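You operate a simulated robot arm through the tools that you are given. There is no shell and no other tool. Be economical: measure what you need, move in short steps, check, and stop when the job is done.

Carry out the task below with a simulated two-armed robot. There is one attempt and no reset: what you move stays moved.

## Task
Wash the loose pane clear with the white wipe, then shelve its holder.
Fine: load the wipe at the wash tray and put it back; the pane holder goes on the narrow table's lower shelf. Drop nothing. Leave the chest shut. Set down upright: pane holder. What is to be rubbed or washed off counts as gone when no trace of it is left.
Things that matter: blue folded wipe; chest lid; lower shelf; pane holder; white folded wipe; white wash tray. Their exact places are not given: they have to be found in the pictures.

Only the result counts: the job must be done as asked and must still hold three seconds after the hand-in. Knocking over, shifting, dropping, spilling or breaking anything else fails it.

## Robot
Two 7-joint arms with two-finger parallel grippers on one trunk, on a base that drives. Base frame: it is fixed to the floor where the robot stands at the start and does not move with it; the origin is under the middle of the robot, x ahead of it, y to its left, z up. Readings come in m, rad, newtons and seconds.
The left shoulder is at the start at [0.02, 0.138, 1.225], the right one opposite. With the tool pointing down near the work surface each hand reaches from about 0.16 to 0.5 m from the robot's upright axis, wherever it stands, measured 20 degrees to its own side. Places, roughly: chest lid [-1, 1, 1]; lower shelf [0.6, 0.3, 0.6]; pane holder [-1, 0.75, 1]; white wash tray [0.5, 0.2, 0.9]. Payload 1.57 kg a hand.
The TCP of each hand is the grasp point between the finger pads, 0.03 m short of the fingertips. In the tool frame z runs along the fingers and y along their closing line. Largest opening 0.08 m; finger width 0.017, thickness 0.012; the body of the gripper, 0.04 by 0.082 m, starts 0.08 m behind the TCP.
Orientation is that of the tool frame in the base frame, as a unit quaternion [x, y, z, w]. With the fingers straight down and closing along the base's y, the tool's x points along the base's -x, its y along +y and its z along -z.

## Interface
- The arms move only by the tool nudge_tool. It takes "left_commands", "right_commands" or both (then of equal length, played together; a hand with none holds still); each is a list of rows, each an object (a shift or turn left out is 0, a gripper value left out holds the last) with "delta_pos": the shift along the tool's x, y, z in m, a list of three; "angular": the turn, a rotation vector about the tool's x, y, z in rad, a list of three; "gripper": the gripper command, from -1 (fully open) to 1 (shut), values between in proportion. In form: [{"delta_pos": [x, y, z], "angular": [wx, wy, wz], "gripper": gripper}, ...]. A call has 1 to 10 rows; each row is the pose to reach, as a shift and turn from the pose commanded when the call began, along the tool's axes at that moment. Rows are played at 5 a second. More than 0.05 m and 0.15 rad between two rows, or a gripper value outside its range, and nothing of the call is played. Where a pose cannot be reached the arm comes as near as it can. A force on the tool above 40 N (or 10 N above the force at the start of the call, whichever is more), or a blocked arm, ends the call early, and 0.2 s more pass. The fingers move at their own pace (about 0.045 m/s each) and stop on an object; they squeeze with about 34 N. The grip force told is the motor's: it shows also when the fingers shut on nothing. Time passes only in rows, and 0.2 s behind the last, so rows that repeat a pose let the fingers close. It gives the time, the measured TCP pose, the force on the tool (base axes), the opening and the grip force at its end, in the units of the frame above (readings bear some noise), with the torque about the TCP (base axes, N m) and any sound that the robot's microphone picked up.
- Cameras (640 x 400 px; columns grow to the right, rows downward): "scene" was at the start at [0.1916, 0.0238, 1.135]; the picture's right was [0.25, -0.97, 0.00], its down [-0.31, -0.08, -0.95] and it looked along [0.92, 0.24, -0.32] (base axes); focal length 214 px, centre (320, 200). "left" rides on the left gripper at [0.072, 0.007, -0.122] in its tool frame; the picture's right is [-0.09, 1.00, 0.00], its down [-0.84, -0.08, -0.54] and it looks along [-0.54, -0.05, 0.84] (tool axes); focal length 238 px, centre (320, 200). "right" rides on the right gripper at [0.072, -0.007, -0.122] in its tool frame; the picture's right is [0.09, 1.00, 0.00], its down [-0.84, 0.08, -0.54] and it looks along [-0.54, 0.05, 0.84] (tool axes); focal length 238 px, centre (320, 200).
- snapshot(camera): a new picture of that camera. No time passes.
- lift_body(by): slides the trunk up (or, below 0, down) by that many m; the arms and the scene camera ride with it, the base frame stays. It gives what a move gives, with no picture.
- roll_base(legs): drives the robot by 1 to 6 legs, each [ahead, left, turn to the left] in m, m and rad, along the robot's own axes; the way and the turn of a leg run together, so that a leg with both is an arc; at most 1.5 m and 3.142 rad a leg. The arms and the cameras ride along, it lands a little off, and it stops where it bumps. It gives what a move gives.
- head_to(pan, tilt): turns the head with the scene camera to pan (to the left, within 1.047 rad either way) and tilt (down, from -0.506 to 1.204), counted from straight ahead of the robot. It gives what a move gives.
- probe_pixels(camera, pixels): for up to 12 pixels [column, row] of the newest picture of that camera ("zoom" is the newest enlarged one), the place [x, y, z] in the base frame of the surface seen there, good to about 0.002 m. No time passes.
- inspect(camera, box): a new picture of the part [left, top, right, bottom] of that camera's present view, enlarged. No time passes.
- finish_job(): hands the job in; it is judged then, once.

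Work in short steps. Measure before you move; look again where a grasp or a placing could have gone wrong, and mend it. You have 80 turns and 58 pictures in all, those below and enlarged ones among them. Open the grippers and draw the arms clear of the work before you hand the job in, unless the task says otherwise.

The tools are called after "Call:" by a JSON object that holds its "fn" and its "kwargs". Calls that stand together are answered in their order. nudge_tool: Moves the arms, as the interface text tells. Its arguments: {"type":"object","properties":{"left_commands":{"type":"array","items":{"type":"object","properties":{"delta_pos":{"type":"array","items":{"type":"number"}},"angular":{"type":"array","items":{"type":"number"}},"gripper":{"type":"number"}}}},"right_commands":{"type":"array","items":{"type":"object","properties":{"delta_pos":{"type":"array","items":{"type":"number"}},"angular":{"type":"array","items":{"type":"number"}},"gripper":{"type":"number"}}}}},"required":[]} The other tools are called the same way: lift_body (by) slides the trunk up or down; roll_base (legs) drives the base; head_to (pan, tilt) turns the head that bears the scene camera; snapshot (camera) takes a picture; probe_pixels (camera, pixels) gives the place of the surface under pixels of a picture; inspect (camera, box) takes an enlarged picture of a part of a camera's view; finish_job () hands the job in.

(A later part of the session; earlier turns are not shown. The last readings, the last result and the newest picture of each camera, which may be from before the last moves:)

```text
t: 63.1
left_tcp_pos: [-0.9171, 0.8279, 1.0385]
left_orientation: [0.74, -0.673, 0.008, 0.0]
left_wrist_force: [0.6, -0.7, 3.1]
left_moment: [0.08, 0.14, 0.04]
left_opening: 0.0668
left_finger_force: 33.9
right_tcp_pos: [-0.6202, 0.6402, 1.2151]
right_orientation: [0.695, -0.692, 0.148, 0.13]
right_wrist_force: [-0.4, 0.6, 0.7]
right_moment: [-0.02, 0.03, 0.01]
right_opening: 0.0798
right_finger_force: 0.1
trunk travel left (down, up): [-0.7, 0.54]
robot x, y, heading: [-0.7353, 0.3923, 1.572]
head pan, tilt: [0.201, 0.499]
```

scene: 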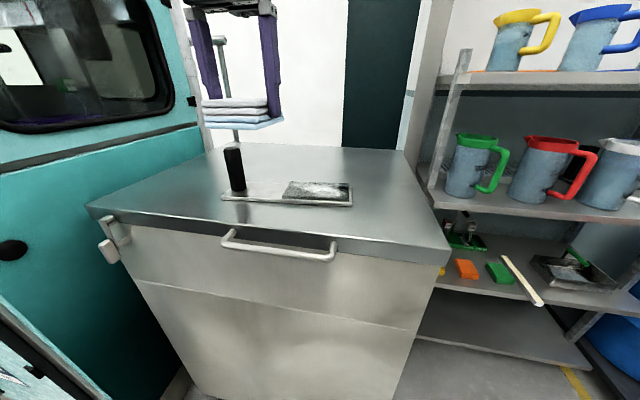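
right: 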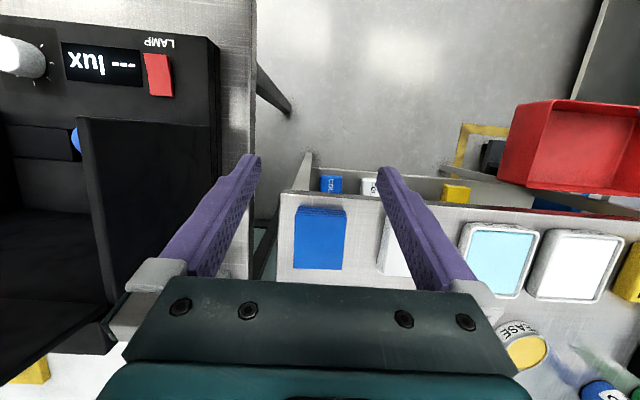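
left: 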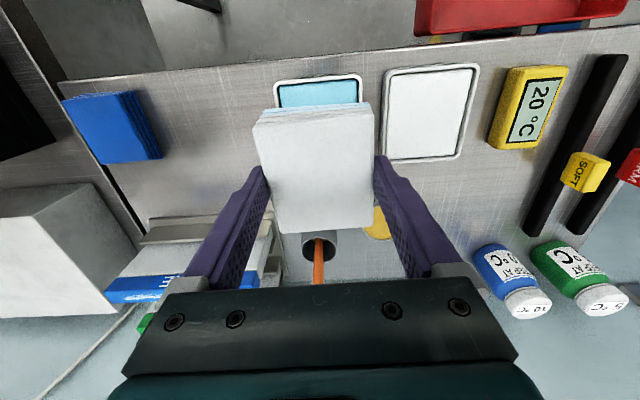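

Light contact (3 N). I press 1 mm more and stroke along the pane ±0.04.

Call:
{"fn": "nudge_tool", "kwargs": {"left_commands": [{"delta_pos": [0, 0.01, 0.001]}, {"delta_pos": [0, 0.025, 0.001]}, {"delta_pos": [0, 0.04, 0.001]}, {"delta_pos": [0, 0.025, 0.001]}, {"delta_pos": [0, 0.01, 0.001]}, {"delta_pos": [0, -0.01, 0.001]}, {"delta_pos": [0, -0.025, 0.001]}, {"delta_pos": [0, -0.04, 0.001]}, {"delta_pos": [0, -0.02, 0.001]}, {"delta_pos": [0, 0, 0.001]}]}}

Call:
{"fn": "inspect", "kwargs": {"camera": "scene", "box": [130, 100, 430, 290]}}

```text
t: 65.3
left_tcp_pos: [-0.9178, 0.8304, 1.0388]
left_orientation: [0.74, -0.673, 0.007, -0.001]
left_wrist_force: [3.0, 1.2, 10.4]
left_moment: [0.41, 0.2, -0.16]
left_opening: 0.0666
left_finger_force: 33.4
right_tcp_pos: [-0.6197, 0.641, 1.2169]
right_orientation: [0.695, -0.692, 0.147, 0.13]
right_wrist_force: [0.1, -0.4, 0.1]
right_moment: [-0.01, 0.01, 0.0]
right_opening: 0.0801
right_finger_force: 0.0
trunk travel left (down, up): [-0.7, 0.54]
robot x, y, heading: [-0.7357, 0.3942, 1.576]
head pan, tilt: [0.201, 0.499]
```

```text
2.11 times, centred on (280, 195) of scene
```

zoom: 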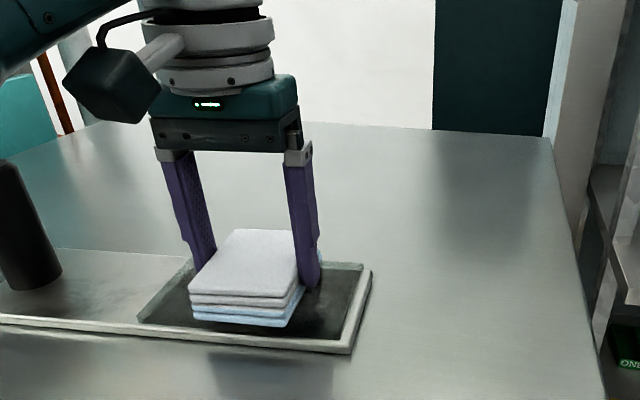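

The smear is clearing and the holder stays put. I repeat with offsets across the width.

Call:
{"fn": "nudge_tool", "kwargs": {"left_commands": [{"delta_pos": [-0.01, 0.01, 0]}, {"delta_pos": [-0.01, 0.025, 0]}, {"delta_pos": [-0.01, 0.042, 0]}, {"delta_pos": [-0.01, 0.02, 0]}, {"delta_pos": [-0.01, 0, 0]}, {"delta_pos": [-0.01, -0.02, 0]}, {"delta_pos": [-0.01, -0.04, 0]}, {"delta_pos": [0.01, -0.04, 0]}, {"delta_pos": [0.01, -0.02, 0]}, {"delta_pos": [0.01, 0, 0]}]}}

Call:
{"fn": "nudge_tool", "kwargs": {"left_commands": [{"delta_pos": [0, 0.02, 0]}, {"delta_pos": [0, 0.042, 0]}, {"delta_pos": [-0.01, 0.042, 0]}, {"delta_pos": [-0.01, 0.02, 0]}, {"delta_pos": [-0.01, 0, 0]}, {"delta_pos": [-0.01, -0.02, 0]}, {"delta_pos": [-0.01, -0.04, 0]}, {"delta_pos": [-0.01, -0.02, 0]}, {"delta_pos": [-0.01, 0, 0]}]}}

Call:
{"fn": "nudge_tool", "kwargs": {"left_commands": [{"delta_pos": [0, 0, -0.02]}, {"delta_pos": [0, 0, -0.06]}, {"delta_pos": [0, 0, -0.1]}, {"delta_pos": [0, 0, -0.14]}, {"delta_pos": [0, 0, -0.14]}]}}

Call:
{"fn": "inspect", "kwargs": {"camera": "scene", "box": [190, 195, 320, 275]}}

```text
t: 67.5
left_tcp_pos: [-0.916, 0.8185, 1.0375]
left_orientation: [0.74, -0.672, 0.008, 0.0]
left_wrist_force: [1.4, 0.6, 5.0]
left_moment: [0.24, 0.14, -0.09]
left_opening: 0.0667
left_finger_force: 34.5
right_tcp_pos: [-0.6207, 0.6404, 1.2149]
right_orientation: [0.694, -0.693, 0.148, 0.13]
right_wrist_force: [-0.4, -0.6, -0.1]
right_moment: [0.04, 0.02, -0.03]
right_opening: 0.0798
right_finger_force: 0.1
trunk travel left (down, up): [-0.7, 0.54]
robot x, y, heading: [-0.7341, 0.3934, 1.579]
head pan, tilt: [0.201, 0.499]
```

```text
t: 69.5
left_tcp_pos: [-0.9187, 0.8285, 1.0383]
left_orientation: [0.74, -0.672, 0.008, 0.0]
left_wrist_force: [0.8, -0.1, 3.5]
left_moment: [0.14, 0.11, -0.01]
left_opening: 0.0669
left_finger_force: 33.6
right_tcp_pos: [-0.6197, 0.6403, 1.2148]
right_orientation: [0.695, -0.692, 0.148, 0.129]
right_wrist_force: [1.3, 0.1, -1.1]
right_moment: [0.01, 0.01, -0.02]
right_opening: 0.0799
right_finger_force: 0.0
trunk travel left (down, up): [-0.7, 0.54]
robot x, y, heading: [-0.735, 0.3959, 1.576]
head pan, tilt: [0.201, 0.499]
```

```text
t: 70.7
left_tcp_pos: [-0.919, 0.8302, 1.1787]
left_orientation: [0.741, -0.672, 0.008, 0.0]
left_wrist_force: [0.3, 0.3, -1.0]
left_moment: [0.01, 0.0, 0.01]
left_opening: 0.0666
left_finger_force: 33.6
right_tcp_pos: [-0.6205, 0.6409, 1.2153]
right_orientation: [0.694, -0.693, 0.147, 0.13]
right_wrist_force: [-0.5, 0.1, -0.4]
right_moment: [0.01, 0.0, -0.01]
right_opening: 0.0798
right_finger_force: 0.1
trunk travel left (down, up): [-0.7, 0.54]
robot x, y, heading: [-0.7389, 0.3895, 1.581]
head pan, tilt: [0.201, 0.499]
```

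```text
4.92 times, centred on (255, 235) of scene
```

zoom: 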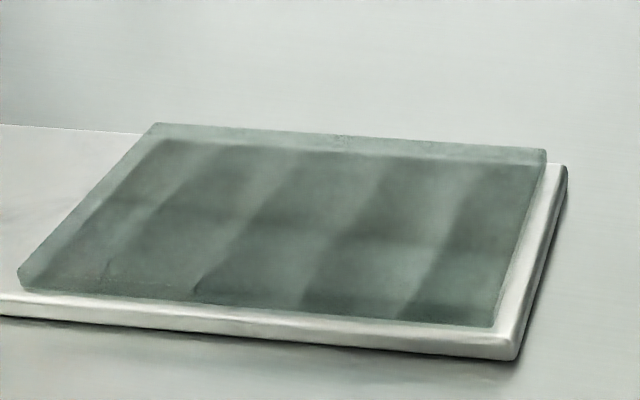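

The white smear is gone, but I see faint bands; I shift the hand left to look with the left camera too.

Call:
{"fn": "nudge_tool", "kwargs": {"left_commands": [{"delta_pos": [0.04, 0.03, -0.03]}, {"delta_pos": [0.08, 0.06, -0.05]}, {"delta_pos": [0.1, 0.09, -0.05]}, {"delta_pos": [0.1, 0.1, -0.05]}, {"delta_pos": [0.1, 0.1, -0.05]}]}}

Call:
{"fn": "snapshot", "kwargs": {"camera": "left"}}

Call:
{"fn": "snapshot", "kwargs": {"camera": "scene"}}

```text
refused: row 1 steps farther than a row can; nothing moved
```

```text
29 pictures are left
```

left: 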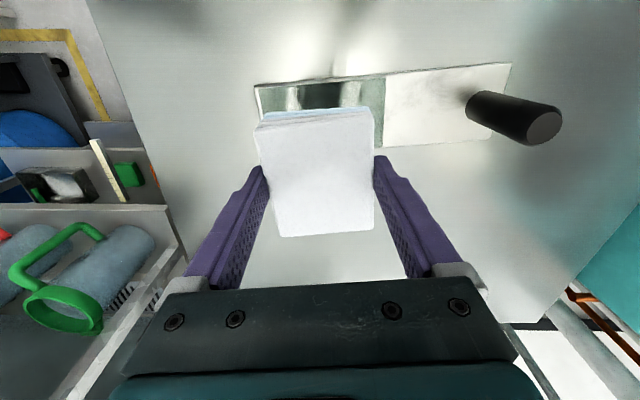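

```text
28 pictures are left
```

scene: 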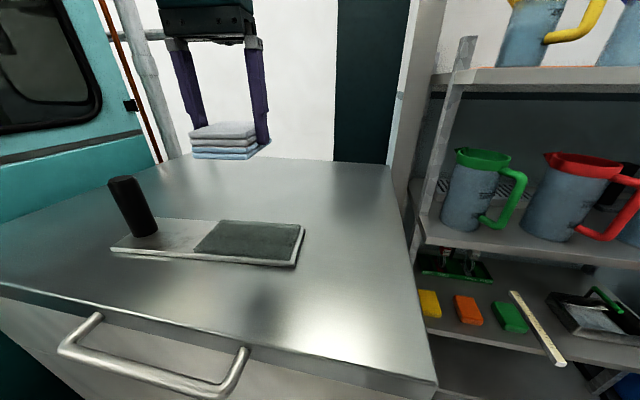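

The pane is glossy, so the bands may be reflections of the fingers. I pull the hand back and look again.

Call:
{"fn": "nudge_tool", "kwargs": {"left_commands": [{"delta_pos": [0.03, 0.02, -0.02]}, {"delta_pos": [0.06, 0.04, -0.04]}, {"delta_pos": [0.09, 0.06, -0.05]}, {"delta_pos": [0.12, 0.08, -0.05]}, {"delta_pos": [0.15, 0.09, -0.05]}, {"delta_pos": [0.15, 0.09, -0.05]}]}}

Call:
{"fn": "inspect", "kwargs": {"camera": "scene", "box": [190, 195, 320, 275]}}

Call:
{"fn": "inspect", "kwargs": {"camera": "left", "box": [140, 0, 560, 260]}}

```text
t: 71.8
left_tcp_pos: [-0.9997, 0.6703, 1.1795]
left_orientation: [0.736, -0.666, 0.04, 0.112]
left_wrist_force: [-0.9, 0.9, -0.2]
left_moment: [-0.01, 0.04, -0.04]
left_opening: 0.067
left_finger_force: 33.7
right_tcp_pos: [-0.6198, 0.6398, 1.2155]
right_orientation: [0.695, -0.692, 0.147, 0.13]
right_wrist_force: [-0.3, -0.2, 0.8]
right_moment: [-0.01, 0.0, 0.0]
right_opening: 0.0801
right_finger_force: 0.0
trunk travel left (down, up): [-0.7, 0.54]
robot x, y, heading: [-0.7353, 0.3938, 1.579]
head pan, tilt: [0.201, 0.499]
stopped in row 5 (left hand): the arm was blocked; the commanded pose is now the measured one
```

```text
4.92 times, centred on (255, 235) of scene
```

zoom: 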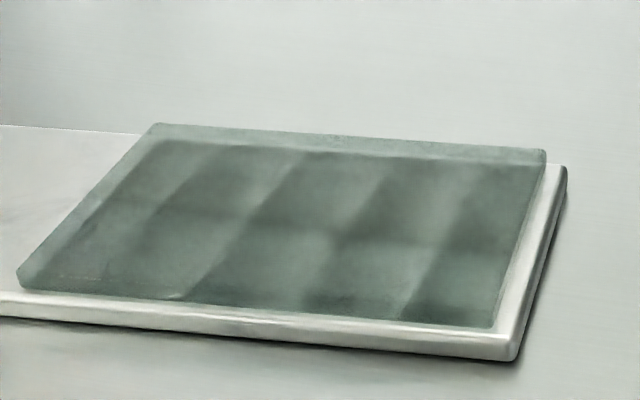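

```text
1.52 times, centred on (350, 130) of left
```

zoom: 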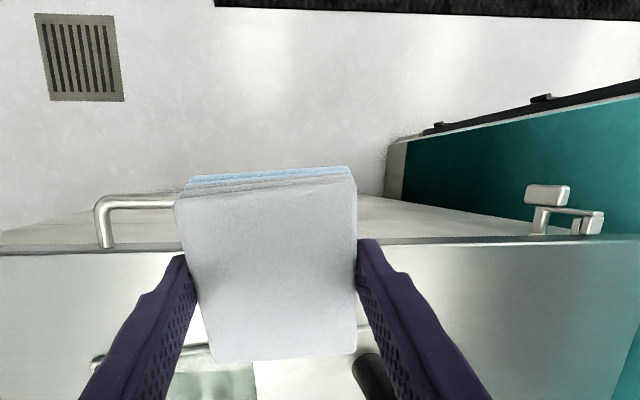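

The bands persist; to discern reflection from residue, I view it from higher.

Call:
{"fn": "lift_body", "kwargs": {"by": 0.3}}

Call:
{"fn": "head_to", "kwargs": {"pan": 0.3, "tilt": 1.0}}

Call:
{"fn": "inspect", "kwargs": {"camera": "scene", "box": [220, 110, 420, 235]}}

```text
t: 74.8
left_tcp_pos: [-0.9989, 0.6686, 1.4781]
left_orientation: [0.736, -0.666, 0.041, 0.112]
left_wrist_force: [0.0, -0.4, -0.6]
left_moment: [-0.04, 0.04, 0.02]
left_opening: 0.0668
left_finger_force: 34.0
right_tcp_pos: [-0.6202, 0.6397, 1.5149]
right_orientation: [0.694, -0.692, 0.148, 0.13]
right_wrist_force: [0.2, 0.3, 0.0]
right_moment: [0.02, -0.03, 0.0]
right_opening: 0.08
right_finger_force: 0.2
trunk travel left (down, up): [-1.0, 0.24]
robot x, y, heading: [-0.7357, 0.3932, 1.574]
head pan, tilt: [0.201, 0.499]
```

```text
t: 75.7
left_tcp_pos: [-0.9999, 0.6688, 1.4787]
left_orientation: [0.736, -0.666, 0.041, 0.112]
left_wrist_force: [-0.1, 1.1, -0.9]
left_moment: [-0.02, -0.02, -0.02]
left_opening: 0.0668
left_finger_force: 33.6
right_tcp_pos: [-0.6216, 0.6393, 1.5157]
right_orientation: [0.695, -0.692, 0.148, 0.129]
right_wrist_force: [0.2, 1.2, -0.4]
right_moment: [-0.02, -0.01, 0.02]
right_opening: 0.0797
right_finger_force: 0.1
trunk travel left (down, up): [-1.0, 0.24]
robot x, y, heading: [-0.7351, 0.3965, 1.574]
head pan, tilt: [0.3, 1.0]
```

```text
3.20 times, centred on (320, 172) of scene
```

zoom: 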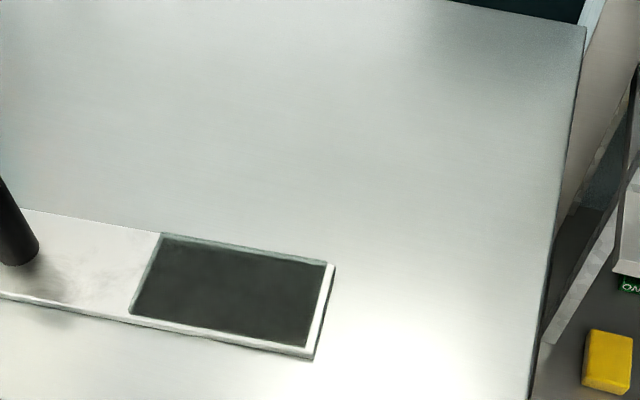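

From above it is uniformly dark. One closer zoom for traces.

Call:
{"fn": "inspect", "kwargs": {"camera": "scene", "box": [256, 178, 328, 223]}}

```text
8.89 times, centred on (292, 200) of scene
```

zoom: 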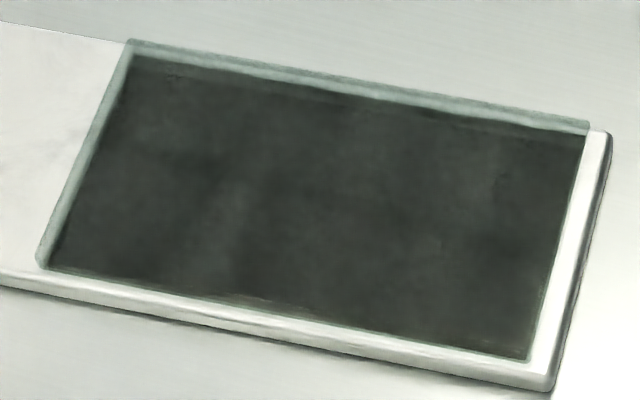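

The pane is clear. I return to the table: back off, turn, drive to ~(−0.28, 0.05), and lower the trunk.

Call:
{"fn": "roll_base", "kwargs": {"legs": [[-0.35, 0, 0], [0, 0, -1.574], [0.45, 0, 0]]}}

Call:
{"fn": "nudge_tool", "kwargs": {"left_commands": [{"delta_pos": [-0.04, -0.02, 0]}, {"delta_pos": [-0.08, -0.04, 0], "angular": [0, -0.08, 0]}, {"delta_pos": [-0.12, -0.06, 0], "angular": [0, -0.16, 0]}, {"delta_pos": [-0.14, -0.07, 0], "angular": [0, -0.239, 0.05]}, {"delta_pos": [-0.14, -0.07, 0], "angular": [0, -0.239, 0.1]}, {"delta_pos": [-0.14, -0.07, 0], "angular": [0, -0.239, 0.1]}]}}

Call:
{"fn": "head_to", "kwargs": {"pan": 0.2, "tilt": 0.6}}

```text
t: 84.1
left_tcp_pos: [-0.0154, 0.3171, 1.4783]
left_orientation: [-0.055, 0.991, 0.049, -0.109]
left_wrist_force: [0.8, 0.1, -0.2]
left_moment: [-0.04, 0.0, -0.01]
left_opening: 0.0668
left_finger_force: 34.2
right_tcp_pos: [-0.0403, -0.0626, 1.5157]
right_orientation: [-0.007, 0.981, -0.014, -0.195]
right_wrist_force: [-0.1, 0.4, -0.4]
right_moment: [0.0, -0.03, -0.01]
right_opening: 0.0802
right_finger_force: 0.1
trunk travel left (down, up): [-1.0, 0.24]
robot x, y, heading: [-0.2884, 0.0499, 0.013]
head pan, tilt: [0.3, 1.0]
```

```text
t: 85.5
left_tcp_pos: [0.1264, 0.2637, 1.441]
left_orientation: [0.0, 0.999, 0.049, 0.008]
left_wrist_force: [-0.2, -0.6, -0.2]
left_moment: [0.01, 0.04, -0.02]
left_opening: 0.0666
left_finger_force: 33.9
right_tcp_pos: [-0.0401, -0.0629, 1.5151]
right_orientation: [-0.008, 0.98, -0.013, -0.197]
right_wrist_force: [0.2, -0.6, -0.6]
right_moment: [-0.01, -0.04, 0.0]
right_opening: 0.08
right_finger_force: 0.0
trunk travel left (down, up): [-1.0, 0.24]
robot x, y, heading: [-0.2866, 0.0479, 0.019]
head pan, tilt: [0.3, 1.0]
```

```text
t: 86.4
left_tcp_pos: [0.1263, 0.263, 1.4412]
left_orientation: [0.0, 0.999, 0.05, 0.008]
left_wrist_force: [-0.4, 0.0, 1.3]
left_moment: [-0.01, 0.01, -0.01]
left_opening: 0.0666
left_finger_force: 33.8
right_tcp_pos: [-0.0397, -0.0646, 1.5153]
right_orientation: [-0.008, 0.981, -0.014, -0.195]
right_wrist_force: [-0.4, 0.1, 0.3]
right_moment: [0.0, 0.02, 0.01]
right_opening: 0.0798
right_finger_force: 0.0
trunk travel left (down, up): [-1.0, 0.24]
robot x, y, heading: [-0.2888, 0.0445, 0.017]
head pan, tilt: [0.201, 0.6]
```

I drive up to the table, fix the tilt, move over the wipe's place, and lower the trunk.

Call:
{"fn": "roll_base", "kwargs": {"legs": [[0.315, 0, -0.017]]}}

Call:
{"fn": "nudge_tool", "kwargs": {"left_commands": [{"delta_pos": [0, -0.04, 0], "angular": [0.05, 0.016, 0]}, {"delta_pos": [-0.01, -0.08, 0], "angular": [0.098, 0.016, 0]}, {"delta_pos": [-0.02, -0.12, 0], "angular": [0.098, 0.016, 0]}, {"delta_pos": [-0.02, -0.16, 0], "angular": [0.098, 0.016, 0]}, {"delta_pos": [-0.02, -0.16, 0], "angular": [0.098, 0.016, 0]}]}}

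Call:
{"fn": "lift_body", "kwargs": {"by": -0.38}}

Call:
{"fn": "snapshot", "kwargs": {"camera": "scene"}}

```text
t: 88.5
left_tcp_pos: [0.4469, 0.2601, 1.4406]
left_orientation: [0.007, 0.999, 0.05, 0.009]
left_wrist_force: [-0.4, 0.2, -0.2]
left_moment: [0.01, -0.01, -0.01]
left_opening: 0.0668
left_finger_force: 34.0
right_tcp_pos: [0.2748, -0.0638, 1.5149]
right_orientation: [-0.001, 0.98, -0.013, -0.196]
right_wrist_force: [1.2, -0.3, 0.4]
right_moment: [0.01, -0.03, 0.04]
right_opening: 0.0802
right_finger_force: 0.1
trunk travel left (down, up): [-1.0, 0.24]
robot x, y, heading: [0.0269, 0.0529, -0.005]
head pan, tilt: [0.201, 0.6]
```

```text
t: 89.7
left_tcp_pos: [0.4648, 0.1023, 1.4258]
left_orientation: [0.008, 1.0, 0.002, 0.0]
left_wrist_force: [-0.4, -0.5, -1.2]
left_moment: [0.01, 0.01, -0.02]
left_opening: 0.0669
left_finger_force: 33.5
right_tcp_pos: [0.2728, -0.0635, 1.5154]
right_orientation: [0.0, 0.98, -0.011, -0.197]
right_wrist_force: [0.6, -0.1, 0.1]
right_moment: [-0.01, 0.01, -0.02]
right_opening: 0.0799
right_finger_force: 0.1
trunk travel left (down, up): [-1.0, 0.24]
robot x, y, heading: [0.0292, 0.0487, -0.0]
head pan, tilt: [0.201, 0.6]
```

```text
t: 93.3
left_tcp_pos: [0.4649, 0.1021, 1.0452]
left_orientation: [0.008, 1.0, 0.001, 0.0]
left_wrist_force: [-0.4, 0.0, -0.8]
left_moment: [-0.04, -0.02, -0.02]
left_opening: 0.0669
left_finger_force: 34.4
right_tcp_pos: [0.2742, -0.0636, 1.1356]
right_orientation: [0.0, 0.981, -0.013, -0.196]
right_wrist_force: [0.6, 0.2, -0.9]
right_moment: [-0.02, 0.01, -0.01]
right_opening: 0.0799
right_finger_force: 0.0
trunk travel left (down, up): [-0.62, 0.62]
robot x, y, heading: [0.027, 0.0515, 0.004]
head pan, tilt: [0.201, 0.6]
```

```text
23 pictures are left
```

scene: 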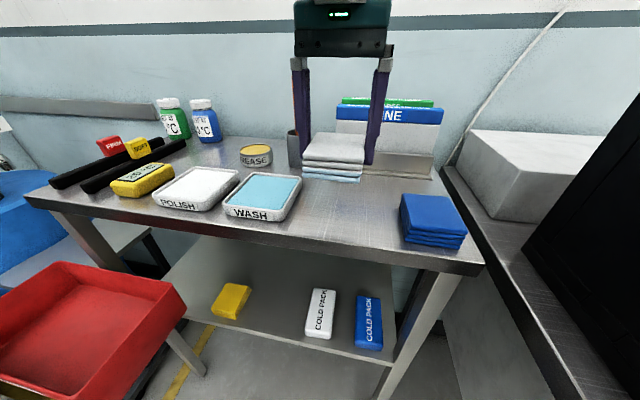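

Over the wipe's old place; I shift and descend to TCP z ≈0.963.

Call:
{"fn": "nudge_tool", "kwargs": {"left_commands": [{"delta_pos": [-0.012, -0.0105, 0.02], "angular": [0, 0, -0.016]}, {"delta_pos": [-0.012, -0.0105, 0.05], "angular": [0, 0, -0.016]}, {"delta_pos": [-0.012, -0.0105, 0.07], "angular": [0, 0, -0.016]}, {"delta_pos": [-0.012, -0.0105, 0.078], "angular": [0, 0, -0.016]}, {"delta_pos": [-0.012, -0.0105, 0.082], "angular": [0, 0, -0.016]}, {"delta_pos": [-0.012, -0.0105, 0.082], "angular": [0, 0, -0.016]}]}}

```text
t: 94.8
left_tcp_pos: [0.4746, 0.0914, 0.9632]
left_orientation: [0.0, 1.0, 0.001, 0.001]
left_wrist_force: [-0.9, -1.0, 0.4]
left_moment: [-0.02, 0.04, 0.01]
left_opening: 0.0669
left_finger_force: 34.1
right_tcp_pos: [0.2736, -0.064, 1.1351]
right_orientation: [-0.001, 0.981, -0.012, -0.196]
right_wrist_force: [0.1, 0.1, -0.3]
right_moment: [-0.02, -0.02, -0.02]
right_opening: 0.0803
right_finger_force: 0.1
trunk travel left (down, up): [-0.62, 0.62]
robot x, y, heading: [0.0293, 0.0474, 0.004]
head pan, tilt: [0.201, 0.6]
```

No contact yet; the wipe's bottom is about 0.0395 below the TCP, so I go down 3 mm, then open fully and rise.

Call:
{"fn": "nudge_tool", "kwargs": {"left_commands": [{"delta_pos": [-0.001, 0, 0.0015]}, {"delta_pos": [-0.001, 0, 0.003]}, {"delta_pos": [-0.001, 0, 0.003]}]}}

```text
t: 95.5
left_tcp_pos: [0.4735, 0.0924, 0.9609]
left_orientation: [-0.001, 1.0, 0.001, 0.0]
left_wrist_force: [0.7, -0.2, -1.2]
left_moment: [-0.01, 0.01, 0.0]
left_opening: 0.0669
left_finger_force: 33.8
left hand out of reach, approached as far as the arm can: row 2, 3
right_tcp_pos: [0.274, -0.0642, 1.1349]
right_orientation: [-0.001, 0.98, -0.013, -0.197]
right_wrist_force: [0.1, 0.6, 0.0]
right_moment: [0.05, 0.03, 0.0]
right_opening: 0.08
right_finger_force: 0.2
trunk travel left (down, up): [-0.62, 0.62]
robot x, y, heading: [0.0287, 0.0498, -0.0]
head pan, tilt: [0.201, 0.6]
```

At the arm's reach limit; I lower the trunk 2 mm instead and check the force.

Call:
{"fn": "lift_body", "kwargs": {"by": -0.003}}

Call:
{"fn": "inspect", "kwargs": {"camera": "scene", "box": [270, 120, 410, 220]}}

```text
t: 96.1
left_tcp_pos: [0.4755, 0.093, 0.959]
left_orientation: [0.0, 1.0, 0.001, 0.0]
left_wrist_force: [-3.3, 1.2, 11.3]
left_moment: [-0.05, 0.58, -0.01]
left_opening: 0.0667
left_finger_force: 34.0
right_tcp_pos: [0.2739, -0.0631, 1.132]
right_orientation: [0.0, 0.981, -0.012, -0.196]
right_wrist_force: [0.6, 0.2, 0.8]
right_moment: [-0.02, -0.01, -0.04]
right_opening: 0.0799
right_finger_force: 0.0
trunk travel left (down, up): [-0.617, 0.623]
robot x, y, heading: [0.0272, 0.0541, 0.008]
head pan, tilt: [0.201, 0.6]
```

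```text
4.00 times, centred on (340, 170) of scene
```

zoom: 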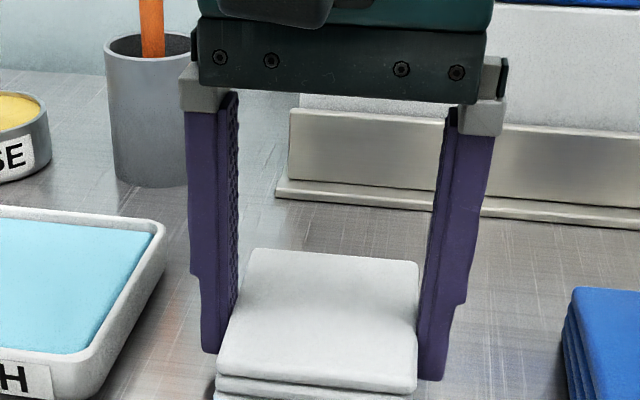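

The wipe is on the table (11 N). I open and then rise straight up.

Call:
{"fn": "nudge_tool", "kwargs": {"left_commands": [{"gripper": -1}, {"gripper": -1}, {"gripper": -1}, {"delta_pos": [0, 0, -0.02], "gripper": -1}, {"delta_pos": [0, 0, -0.06], "gripper": -1}, {"delta_pos": [0, 0, -0.1], "gripper": -1}, {"delta_pos": [0, 0, -0.14], "gripper": -1}, {"delta_pos": [0, 0, -0.14], "gripper": -1}]}}

Call:
{"fn": "head_to", "kwargs": {"pan": 0.2, "tilt": 0.75}}

Call:
{"fn": "snapshot", "kwargs": {"camera": "scene"}}

```text
t: 97.9
left_tcp_pos: [0.4743, 0.0928, 1.098]
left_orientation: [0.0, 1.0, 0.001, -0.002]
left_wrist_force: [-0.1, 0.2, 0.6]
left_moment: [-0.04, 0.0, 0.0]
left_opening: 0.08
left_finger_force: 0.1
right_tcp_pos: [0.2732, -0.0634, 1.1322]
right_orientation: [-0.002, 0.981, -0.012, -0.196]
right_wrist_force: [0.0, 0.4, 0.1]
right_moment: [-0.01, 0.0, -0.03]
right_opening: 0.0799
right_finger_force: 0.1
trunk travel left (down, up): [-0.617, 0.623]
robot x, y, heading: [0.0289, 0.0532, -0.0]
head pan, tilt: [0.201, 0.6]
```

```text
t: 98.6
left_tcp_pos: [0.4746, 0.0925, 1.0975]
left_orientation: [-0.001, 1.0, 0.001, 0.0]
left_wrist_force: [0.9, 0.3, -1.2]
left_moment: [-0.01, -0.02, -0.01]
left_opening: 0.0802
left_finger_force: 0.1
right_tcp_pos: [0.274, -0.063, 1.1325]
right_orientation: [-0.001, 0.981, -0.012, -0.195]
right_wrist_force: [0.0, -0.9, -0.3]
right_moment: [-0.01, 0.0, -0.02]
right_opening: 0.0801
right_finger_force: 0.1
trunk travel left (down, up): [-0.617, 0.623]
robot x, y, heading: [0.0279, 0.0524, 0.002]
head pan, tilt: [0.201, 0.75]
```

```text
21 pictures are left
```

scene: 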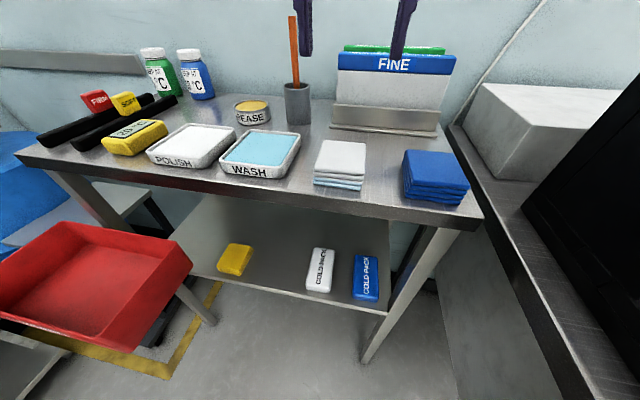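

The wipe is back in place. I measure the shelf: its edges, the sponge and cold packs.

Call:
{"fn": "probe_pixels", "kwargs": {"camera": "scene", "pixels": [[217, 269], [252, 247], [228, 245], [308, 289], [315, 247], [332, 250], [372, 258], [352, 298], [200, 222], [290, 225], [385, 312], [300, 207]]}}

Call:
{"fn": "inspect", "kwargs": {"camera": "scene", "box": [150, 160, 450, 340]}}

```text
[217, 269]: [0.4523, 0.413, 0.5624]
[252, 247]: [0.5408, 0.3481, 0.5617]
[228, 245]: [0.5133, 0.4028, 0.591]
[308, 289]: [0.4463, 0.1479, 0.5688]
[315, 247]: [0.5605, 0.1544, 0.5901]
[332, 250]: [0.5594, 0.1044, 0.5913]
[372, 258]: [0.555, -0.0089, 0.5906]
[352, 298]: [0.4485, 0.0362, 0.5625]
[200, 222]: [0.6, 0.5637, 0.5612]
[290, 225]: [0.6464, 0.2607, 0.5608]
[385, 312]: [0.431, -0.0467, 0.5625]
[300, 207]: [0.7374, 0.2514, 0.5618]
```

```text
2.13 times, centred on (300, 250) of scene
```

zoom: 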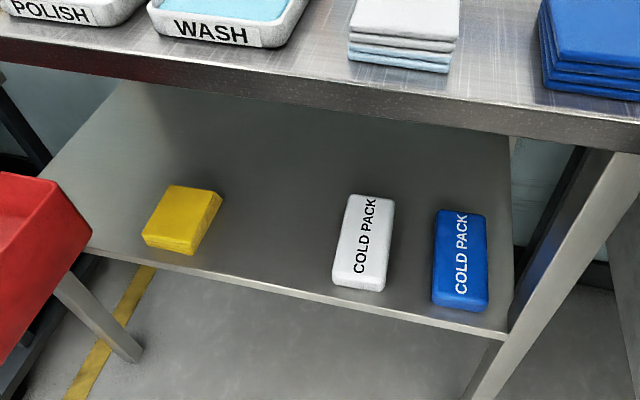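

Shelf: sponge y 0.345–0.413, white pack y 0.10–0.155, x up to 0.565, free space between and behind. I now return to the chest to fetch the holder: back off, turn, drive to ~(−0.95, 0.15) with trunk up 0.12.

Call:
{"fn": "roll_base", "kwargs": {"legs": [[-0.45, 0, 0], [0, 0, 1.57], [0.1, 0.53, 0]]}}

Call:
{"fn": "lift_body", "kwargs": {"by": 0.12}}

Call:
{"fn": "nudge_tool", "kwargs": {"left_commands": [{"delta_pos": [0, 0.03, 0], "angular": [0, -0.12, 0]}, {"delta_pos": [0, 0.06, 0], "angular": [0, -0.24, 0]}, {"delta_pos": [0, 0.09, 0], "angular": [0, -0.36, 0]}, {"delta_pos": [0, 0.11, 0], "angular": [0, -0.48, 0]}, {"delta_pos": [0, 0.11, 0], "angular": [0, -0.6, 0]}, {"delta_pos": [0, 0.11, 0], "angular": [0, -0.72, 0]}, {"delta_pos": [0, 0.11, 0], "angular": [0, -0.82, 0]}, {"delta_pos": [0, 0.11, 0], "angular": [0, -0.82, 0]}]}}

Call:
{"fn": "snapshot", "kwargs": {"camera": "scene"}}

```text
t: 107.8
left_tcp_pos: [-0.9996, 0.589, 1.098]
left_orientation: [0.712, -0.702, 0.0, 0.0]
left_wrist_force: [-0.8, 0.1, 0.1]
left_moment: [-0.01, 0.0, 0.0]
left_opening: 0.08
left_finger_force: 0.0
right_tcp_pos: [-0.8391, 0.3901, 1.1318]
right_orientation: [0.699, -0.687, 0.148, 0.129]
right_wrist_force: [0.3, 1.1, -0.4]
right_moment: [-0.01, -0.01, -0.01]
right_opening: 0.0797
right_finger_force: 0.0
trunk travel left (down, up): [-0.617, 0.623]
robot x, y, heading: [-0.9519, 0.1443, 1.588]
head pan, tilt: [0.201, 0.75]
```

```text
t: 109.3
left_tcp_pos: [-0.9994, 0.5882, 1.2181]
left_orientation: [0.713, -0.701, 0.0, 0.001]
left_wrist_force: [0.6, 0.9, 0.7]
left_moment: [-0.01, -0.02, -0.02]
left_opening: 0.08
left_finger_force: 0.1
right_tcp_pos: [-0.8392, 0.3901, 1.252]
right_orientation: [0.7, -0.687, 0.149, 0.129]
right_wrist_force: [0.8, -0.5, 0.2]
right_moment: [-0.01, -0.02, 0.01]
right_opening: 0.0801
right_finger_force: 0.0
trunk travel left (down, up): [-0.737, 0.503]
robot x, y, heading: [-0.9521, 0.143, 1.589]
head pan, tilt: [0.201, 0.75]
```

```text
t: 111.2
left_tcp_pos: [-1.1093, 0.5863, 1.2186]
left_orientation: [0.653, -0.644, -0.285, -0.279]
left_wrist_force: [-1.0, -0.6, -0.9]
left_moment: [-0.01, 0.01, 0.04]
left_opening: 0.0802
left_finger_force: 0.1
right_tcp_pos: [-0.8398, 0.3908, 1.2519]
right_orientation: [0.699, -0.688, 0.147, 0.129]
right_wrist_force: [-0.2, 0.4, 0.3]
right_moment: [0.02, -0.02, -0.03]
right_opening: 0.0801
right_finger_force: 0.1
trunk travel left (down, up): [-0.737, 0.503]
robot x, y, heading: [-0.9523, 0.1438, 1.587]
head pan, tilt: [0.201, 0.75]
```

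```text
19 pictures are left
```

scene: 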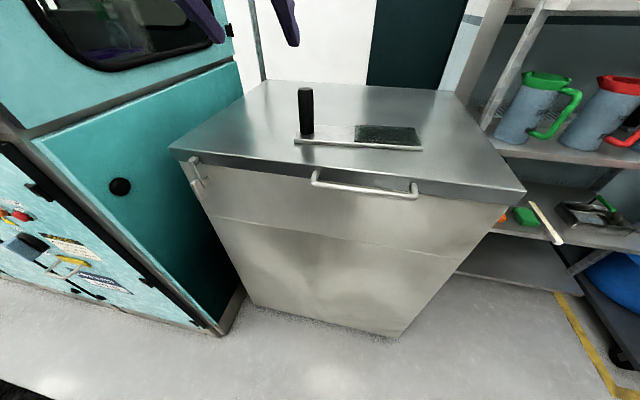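

The hand is pitched 43°. I drive 0.2 forward (fingertips at z≈1.19, above the handle), then yaw the hand 0.26 right and draw it back and down.

Call:
{"fn": "roll_base", "kwargs": {"legs": [[0.2, 0, -0.015]]}}

Call:
{"fn": "nudge_tool", "kwargs": {"left_commands": [{"delta_pos": [0.0, 0, -0.03], "angular": [0.05, 0, 0.045]}, {"delta_pos": [0.0, 0, -0.06], "angular": [0.1, 0, 0.09]}, {"delta_pos": [0.0, 0, -0.09], "angular": [0.15, 0, 0.135]}, {"delta_pos": [0.0, 0, -0.09], "angular": [0.19, 0, 0.177]}, {"delta_pos": [0.0, 0, -0.09], "angular": [0.19, 0, 0.177]}]}}

```text
t: 112.8
left_tcp_pos: [-1.1062, 0.7887, 1.2178]
left_orientation: [0.65, -0.648, -0.282, -0.28]
left_wrist_force: [0.1, 0.2, -0.5]
left_moment: [-0.04, -0.02, -0.02]
left_opening: 0.0802
left_finger_force: 0.1
right_tcp_pos: [-0.8386, 0.588, 1.253]
right_orientation: [0.695, -0.692, 0.148, 0.129]
right_wrist_force: [-0.1, 0.5, -1.1]
right_moment: [0.01, -0.02, -0.01]
right_opening: 0.0798
right_finger_force: 0.0
trunk travel left (down, up): [-0.737, 0.503]
robot x, y, heading: [-0.9501, 0.3412, 1.576]
head pan, tilt: [0.201, 0.75]
```

```text
t: 114.2
left_tcp_pos: [-1.0935, 0.7137, 1.2437]
left_orientation: [-0.551, 0.759, 0.219, 0.269]
left_wrist_force: [-1.0, -0.5, -0.6]
left_moment: [0.03, 0.0, 0.01]
left_opening: 0.0797
left_finger_force: 0.0
right_tcp_pos: [-0.8387, 0.5883, 1.252]
right_orientation: [0.694, -0.692, 0.148, 0.13]
right_wrist_force: [-0.1, -0.2, 0.3]
right_moment: [0.03, -0.01, 0.03]
right_opening: 0.08
right_finger_force: 0.0
trunk travel left (down, up): [-0.737, 0.503]
robot x, y, heading: [-0.955, 0.3412, 1.578]
head pan, tilt: [0.201, 0.75]
stopped in row 5 (left hand): the arm was blocked; the commanded pose is now the measured one
```

Hand points yaw 75°, 49° down. I descend to pre-grasp at (−1.128, 0.726, 1.06), behind the handle.

Call:
{"fn": "nudge_tool", "kwargs": {"left_commands": [{"delta_pos": [0.024, 0.006, 0.028]}, {"delta_pos": [0.048, 0.012, 0.0565]}, {"delta_pos": [0.072, 0.018, 0.085]}, {"delta_pos": [0.096, 0.024, 0.113]}, {"delta_pos": [0.1197, 0.0304, 0.1414]}, {"delta_pos": [0.1197, 0.0304, 0.1414]}]}}

Call:
{"fn": "snapshot", "kwargs": {"camera": "left"}}

Call:
{"fn": "snapshot", "kwargs": {"camera": "scene"}}

```text
t: 115.5
left_tcp_pos: [-1.1272, 0.728, 1.0611]
left_orientation: [-0.55, 0.759, 0.22, 0.27]
left_wrist_force: [-0.1, 0.7, 0.0]
left_moment: [0.0, -0.02, -0.02]
left_opening: 0.0801
left_finger_force: 0.0
right_tcp_pos: [-0.84, 0.5881, 1.2531]
right_orientation: [0.695, -0.691, 0.149, 0.13]
right_wrist_force: [-0.1, 0.3, 0.5]
right_moment: [-0.01, -0.03, 0.02]
right_opening: 0.0799
right_finger_force: 0.1
trunk travel left (down, up): [-0.737, 0.503]
robot x, y, heading: [-0.9494, 0.3413, 1.576]
head pan, tilt: [0.201, 0.75]
```

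```text
18 pictures are left
```

left: 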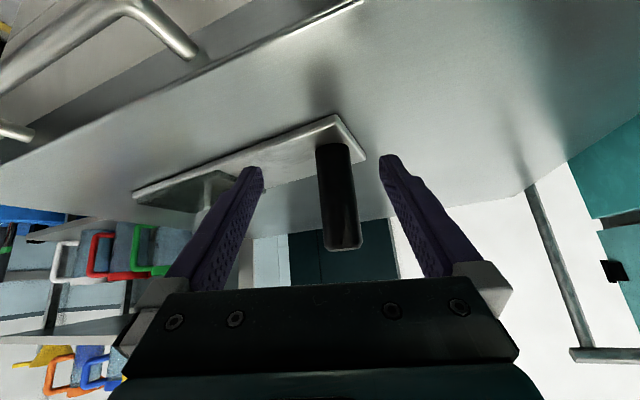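

```text
17 pictures are left
```

scene: 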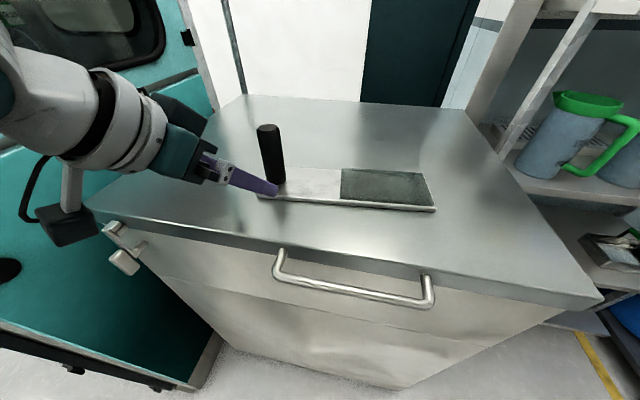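

The handle sits between the fingers. I advance 0.088 horizontally, then close.

Call:
{"fn": "nudge_tool", "kwargs": {"left_commands": [{"delta_pos": [-0.0222, 0.0014, 0.019]}, {"delta_pos": [-0.0444, 0.0028, 0.038]}, {"delta_pos": [-0.0666, 0.0042, 0.057]}, {"delta_pos": [-0.0666, 0.0042, 0.057]}]}}

Call:
{"fn": "inspect", "kwargs": {"camera": "scene", "box": [160, 90, 360, 230]}}

```text
t: 116.5
left_tcp_pos: [-1.1054, 0.8121, 1.0614]
left_orientation: [-0.55, 0.759, 0.22, 0.27]
left_wrist_force: [-0.5, -0.9, -0.1]
left_moment: [-0.02, 0.02, -0.01]
left_opening: 0.0799
left_finger_force: 0.0
right_tcp_pos: [-0.8379, 0.5896, 1.2513]
right_orientation: [0.695, -0.692, 0.148, 0.13]
right_wrist_force: [0.3, 0.4, -0.1]
right_moment: [0.02, 0.03, 0.01]
right_opening: 0.0799
right_finger_force: 0.0
trunk travel left (down, up): [-0.737, 0.503]
robot x, y, heading: [-0.9528, 0.341, 1.578]
head pan, tilt: [0.201, 0.75]
```

```text
2.86 times, centred on (260, 160) of scene
```

zoom: 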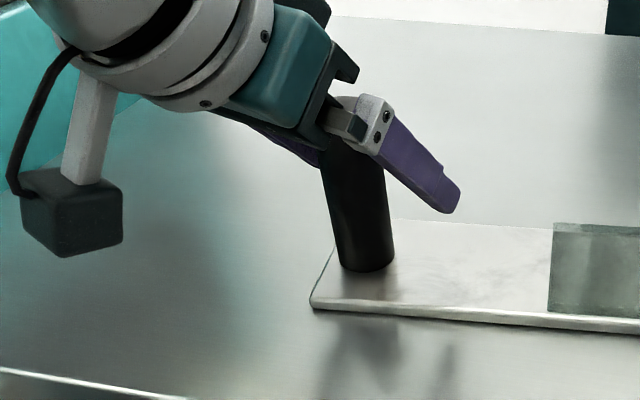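

The handle is between the pads. I close and verify the opening.

Call:
{"fn": "nudge_tool", "kwargs": {"left_commands": [{"gripper": 1}, {"gripper": 1}, {"gripper": 1}, {"gripper": 1}, {"gripper": 1}, {"gripper": 1}]}}

Call:
{"fn": "nudge_tool", "kwargs": {"left_commands": [{"delta_pos": [-0.00325, 0, -0.0038], "gripper": 1}, {"delta_pos": [-0.0065, 0, -0.0076], "gripper": 1}, {"delta_pos": [-0.013, 0, -0.0152], "gripper": 1}, {"delta_pos": [-0.0195, 0.001, -0.0228], "gripper": 1}, {"delta_pos": [-0.0195, 0.001, -0.0228], "gripper": 1}]}}

Call:
{"fn": "snapshot", "kwargs": {"camera": "scene"}}

```text
t: 118.0
left_tcp_pos: [-1.1053, 0.8126, 1.0623]
left_orientation: [-0.551, 0.758, 0.22, 0.271]
left_wrist_force: [-1.6, -1.2, 1.9]
left_moment: [-0.14, -0.84, -0.13]
left_opening: 0.0357
left_finger_force: 34.0
right_tcp_pos: [-0.8381, 0.59, 1.2527]
right_orientation: [0.694, -0.692, 0.148, 0.131]
right_wrist_force: [-0.8, -0.2, 0.7]
right_moment: [0.0, -0.01, 0.02]
right_opening: 0.0801
right_finger_force: 0.1
trunk travel left (down, up): [-0.737, 0.503]
robot x, y, heading: [-0.9524, 0.3421, 1.574]
head pan, tilt: [0.201, 0.75]
```

```text
t: 119.2
left_tcp_pos: [-1.1068, 0.8105, 1.0916]
left_orientation: [-0.55, 0.759, 0.219, 0.27]
left_wrist_force: [-0.2, -0.2, -3.2]
left_moment: [-0.06, 0.25, 0.01]
left_opening: 0.0353
left_finger_force: 34.2
right_tcp_pos: [-0.8391, 0.5895, 1.2524]
right_orientation: [0.694, -0.692, 0.148, 0.131]
right_wrist_force: [0.1, 0.1, 0.0]
right_moment: [-0.01, -0.02, 0.0]
right_opening: 0.0802
right_finger_force: 0.0
trunk travel left (down, up): [-0.737, 0.503]
robot x, y, heading: [-0.9528, 0.3441, 1.576]
head pan, tilt: [0.201, 0.75]
```

```text
15 pictures are left
```

scene: 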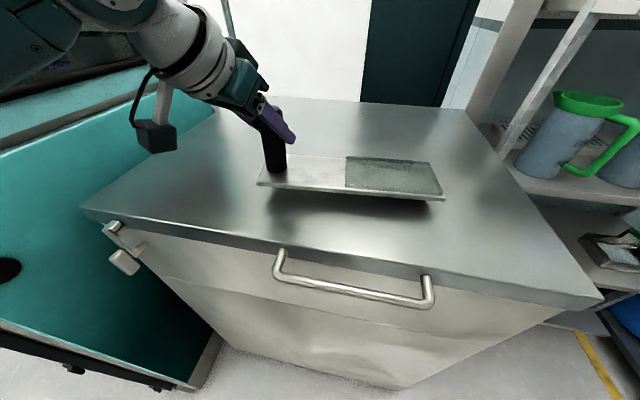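

Held: weight 3 N. I probe the plate for tilt.

Call:
{"fn": "probe_pixels", "kwargs": {"camera": "scene", "pixels": [[262, 182], [440, 197], [345, 158], [430, 163], [340, 186], [320, 165], [300, 180], [275, 140]]}}

```text
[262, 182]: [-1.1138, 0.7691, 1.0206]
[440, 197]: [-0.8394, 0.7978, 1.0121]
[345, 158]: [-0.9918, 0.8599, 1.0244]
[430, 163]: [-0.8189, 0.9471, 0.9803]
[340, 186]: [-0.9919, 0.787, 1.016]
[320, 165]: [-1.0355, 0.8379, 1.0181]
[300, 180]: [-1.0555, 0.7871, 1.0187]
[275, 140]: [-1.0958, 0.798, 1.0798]
```

The plate is nearly level. But with the hand pitched 49° the wrist would foul the table edge at the shelf, so I set it down again and regrasp at a flatter pitch.

Call:
{"fn": "nudge_tool", "kwargs": {"left_commands": [{"delta_pos": [0.008, 0, 0.01], "gripper": 1}, {"delta_pos": [0.015, -0.0005, 0.0175], "gripper": 1}, {"delta_pos": [0.0195, -0.001, 0.0225], "gripper": 1}, {"delta_pos": [0.0195, -0.001, 0.0225], "gripper": 1}]}}

```text
t: 120.2
left_tcp_pos: [-1.1064, 0.8101, 1.0637]
left_orientation: [-0.55, 0.758, 0.22, 0.272]
left_wrist_force: [-2.1, 0.3, 2.7]
left_moment: [-0.09, -1.25, 0.11]
left_opening: 0.0357
left_finger_force: 34.4
right_tcp_pos: [-0.8394, 0.5888, 1.2521]
right_orientation: [0.694, -0.692, 0.148, 0.129]
right_wrist_force: [0.4, -0.5, 0.3]
right_moment: [-0.01, 0.01, 0.02]
right_opening: 0.0801
right_finger_force: 0.1
trunk travel left (down, up): [-0.737, 0.503]
robot x, y, heading: [-0.9575, 0.3433, 1.581]
head pan, tilt: [0.201, 0.75]
```

It rests on the lid. I open and turn the hand about its closing axis to a flatter pitch in place.

Call:
{"fn": "nudge_tool", "kwargs": {"left_commands": [{"gripper": -1}, {"gripper": -1}, {"gripper": -1}, {"delta_pos": [-0.002, 0, -0.003], "angular": [0, -0.1, 0], "gripper": -1}, {"delta_pos": [-0.005, 0, -0.006], "angular": [0, -0.2, 0], "gripper": -1}, {"delta_pos": [-0.005, 0, -0.006], "angular": [0, -0.3, 0], "gripper": -1}, {"delta_pos": [-0.005, 0, -0.006], "angular": [0, -0.4, 0], "gripper": -1}, {"delta_pos": [-0.005, 0, -0.006], "angular": [0, -0.5, 0], "gripper": -1}, {"delta_pos": [-0.005, 0, -0.006], "angular": [0, -0.5, 0], "gripper": -1}]}}

Call:
{"fn": "inspect", "kwargs": {"camera": "scene", "box": [120, 60, 460, 270]}}

```text
t: 122.2
left_tcp_pos: [-1.1053, 0.8109, 1.0698]
left_orientation: [-0.479, 0.667, 0.35, 0.451]
left_wrist_force: [0.8, 0.3, 0.1]
left_moment: [0.01, 0.03, 0.02]
left_opening: 0.0802
left_finger_force: 0.0
right_tcp_pos: [-0.8396, 0.5889, 1.2511]
right_orientation: [0.695, -0.692, 0.147, 0.13]
right_wrist_force: [0.5, 0.1, 0.8]
right_moment: [0.01, -0.02, 0.01]
right_opening: 0.08
right_finger_force: 0.1
trunk travel left (down, up): [-0.737, 0.503]
robot x, y, heading: [-0.956, 0.3443, 1.571]
head pan, tilt: [0.201, 0.75]
```

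```text
1.88 times, centred on (290, 165) of scene
```

zoom: 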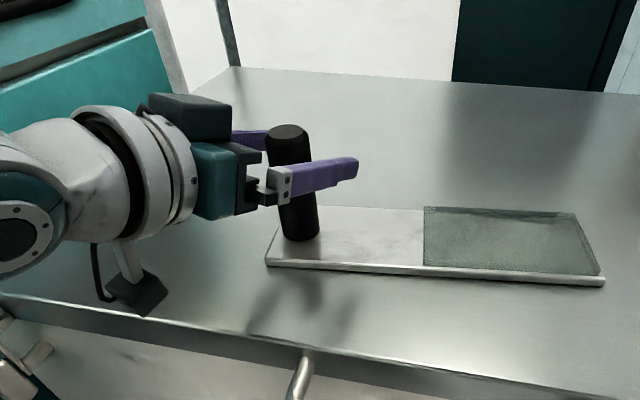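

Pitch is now 20° and the handle is between the fingers. I level the closing axis (−0.037 about z) and close, then lift 3 cm.

Call:
{"fn": "nudge_tool", "kwargs": {"left_commands": [{"angular": [0, 0, -0.037], "gripper": -1}, {"angular": [0, 0, -0.037], "gripper": 1}, {"angular": [0, 0, -0.037], "gripper": 1}, {"angular": [0, 0, -0.037], "gripper": 1}, {"angular": [0, 0, -0.037], "gripper": 1}, {"angular": [0, 0, -0.037], "gripper": 1}, {"angular": [0, 0, -0.037], "gripper": 1}]}}

Call:
{"fn": "nudge_tool", "kwargs": {"left_commands": [{"delta_pos": [-0.009, 0, -0.0035]}, {"delta_pos": [-0.019, 0, -0.007]}, {"delta_pos": [-0.0375, 0, -0.014]}, {"delta_pos": [-0.0375, 0, -0.014]}]}}

Call:
{"fn": "snapshot", "kwargs": {"camera": "scene"}}

```text
t: 123.8
left_tcp_pos: [-1.1057, 0.8112, 1.0708]
left_orientation: [-0.491, 0.659, 0.341, 0.456]
left_wrist_force: [0.0, 0.2, -0.4]
left_moment: [-0.02, -0.12, -0.07]
left_opening: 0.035
left_finger_force: 33.8
right_tcp_pos: [-0.8395, 0.5891, 1.2514]
right_orientation: [0.695, -0.692, 0.148, 0.13]
right_wrist_force: [-0.3, -0.6, 0.2]
right_moment: [-0.02, 0.02, 0.0]
right_opening: 0.0798
right_finger_force: 0.0
trunk travel left (down, up): [-0.737, 0.503]
robot x, y, heading: [-0.9527, 0.3426, 1.578]
head pan, tilt: [0.201, 0.75]
```

```text
t: 124.8
left_tcp_pos: [-1.1058, 0.8101, 1.1104]
left_orientation: [-0.492, 0.659, 0.341, 0.455]
left_wrist_force: [0.4, 0.2, -2.3]
left_moment: [-0.06, 0.23, -0.02]
left_opening: 0.0352
left_finger_force: 34.5
right_tcp_pos: [-0.8392, 0.5882, 1.2516]
right_orientation: [0.694, -0.692, 0.148, 0.13]
right_wrist_force: [0.2, -0.1, 0.6]
right_moment: [0.02, 0.03, 0.01]
right_opening: 0.0797
right_finger_force: 0.1
trunk travel left (down, up): [-0.737, 0.503]
robot x, y, heading: [-0.9538, 0.3403, 1.575]
head pan, tilt: [0.201, 0.75]
```

```text
13 pictures are left
```

scene: 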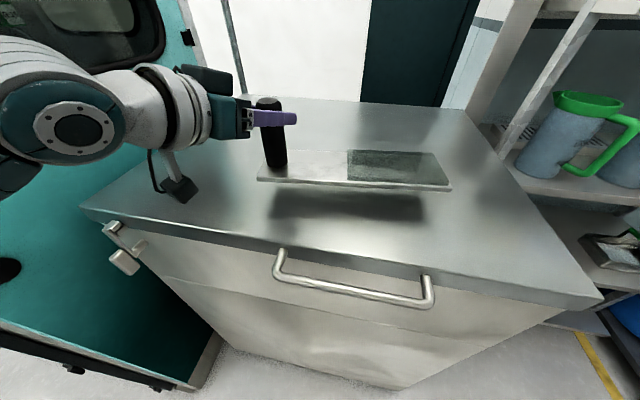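

The holder hangs level; its bottom is 0.09 below the TCP. I back off, turn to heading ≈0.3 and drive to about (−0.33, −0.08).

Call:
{"fn": "roll_base", "kwargs": {"legs": [[-0.4, 0, 0], [0, 0, -1.275], [0.586, -0.202, 0]]}}

Call:
{"fn": "lift_body", "kwargs": {"by": -0.395}}

Call:
{"fn": "head_to", "kwargs": {"pan": 0.1, "tilt": 0.5}}

Call:
{"fn": "snapshot", "kwargs": {"camera": "scene"}}

```text
t: 133.5
left_tcp_pos: [0.0715, 0.2088, 1.1099]
left_orientation: [-0.003, 0.822, 0.002, 0.569]
left_wrist_force: [-0.6, -0.7, -3.2]
left_moment: [0.25, 0.08, 0.01]
left_opening: 0.0351
left_finger_force: 34.0
right_tcp_pos: [-0.0619, -0.1105, 1.2523]
right_orientation: [-0.147, 0.969, -0.041, -0.193]
right_wrist_force: [-0.2, -1.0, 0.0]
right_moment: [0.02, 0.0, -0.01]
right_opening: 0.0799
right_finger_force: 0.1
trunk travel left (down, up): [-0.737, 0.503]
robot x, y, heading: [-0.332, -0.073, 0.296]
head pan, tilt: [0.201, 0.75]
```

```text
t: 137.3
left_tcp_pos: [0.0713, 0.2091, 0.7151]
left_orientation: [-0.003, 0.822, 0.003, 0.57]
left_wrist_force: [0.1, -0.1, -2.4]
left_moment: [0.21, 0.08, -0.01]
left_opening: 0.035
left_finger_force: 34.1
right_tcp_pos: [-0.063, -0.1117, 0.8568]
right_orientation: [-0.147, 0.969, -0.041, -0.192]
right_wrist_force: [-0.3, -0.1, 0.2]
right_moment: [0.03, 0.04, 0.0]
right_opening: 0.0798
right_finger_force: 0.1
trunk travel left (down, up): [-0.342, 0.898]
robot x, y, heading: [-0.3312, -0.0711, 0.3]
head pan, tilt: [0.201, 0.75]
```

```text
t: 138.0
left_tcp_pos: [0.0717, 0.2086, 0.7154]
left_orientation: [-0.004, 0.822, 0.003, 0.569]
left_wrist_force: [0.3, -0.4, -2.7]
left_moment: [0.2, 0.1, 0.03]
left_opening: 0.035
left_finger_force: 34.1
right_tcp_pos: [-0.063, -0.1121, 0.856]
right_orientation: [-0.147, 0.969, -0.042, -0.193]
right_wrist_force: [0.6, -0.2, 0.1]
right_moment: [-0.02, 0.02, -0.02]
right_opening: 0.0801
right_finger_force: 0.1
trunk travel left (down, up): [-0.342, 0.898]
robot x, y, heading: [-0.3364, -0.0725, 0.3]
head pan, tilt: [0.099, 0.499]
```

```text
12 pictures are left
```

scene: 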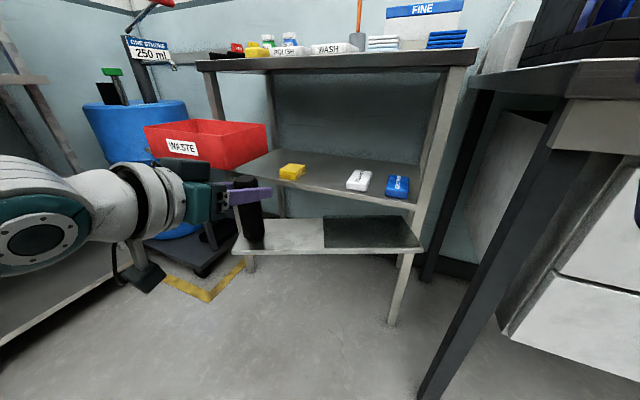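

The hand points +x with the plate sideways. I probe the table's underside/edge, the bench at right and the bin.

Call:
{"fn": "probe_pixels", "kwargs": {"camera": "scene", "pixels": [[330, 55], [330, 68], [460, 64], [435, 385], [565, 92], [630, 92], [226, 168], [268, 126], [146, 126], [390, 310], [330, 240], [415, 245]]}}

```text
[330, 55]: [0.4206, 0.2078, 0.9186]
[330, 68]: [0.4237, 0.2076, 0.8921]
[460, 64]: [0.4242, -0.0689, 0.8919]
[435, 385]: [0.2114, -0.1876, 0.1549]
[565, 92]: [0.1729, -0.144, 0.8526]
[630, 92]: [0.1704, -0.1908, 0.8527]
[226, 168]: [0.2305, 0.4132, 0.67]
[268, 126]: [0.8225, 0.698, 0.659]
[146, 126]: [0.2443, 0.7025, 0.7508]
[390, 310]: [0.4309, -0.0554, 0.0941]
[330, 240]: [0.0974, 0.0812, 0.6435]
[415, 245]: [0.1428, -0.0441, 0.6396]
```

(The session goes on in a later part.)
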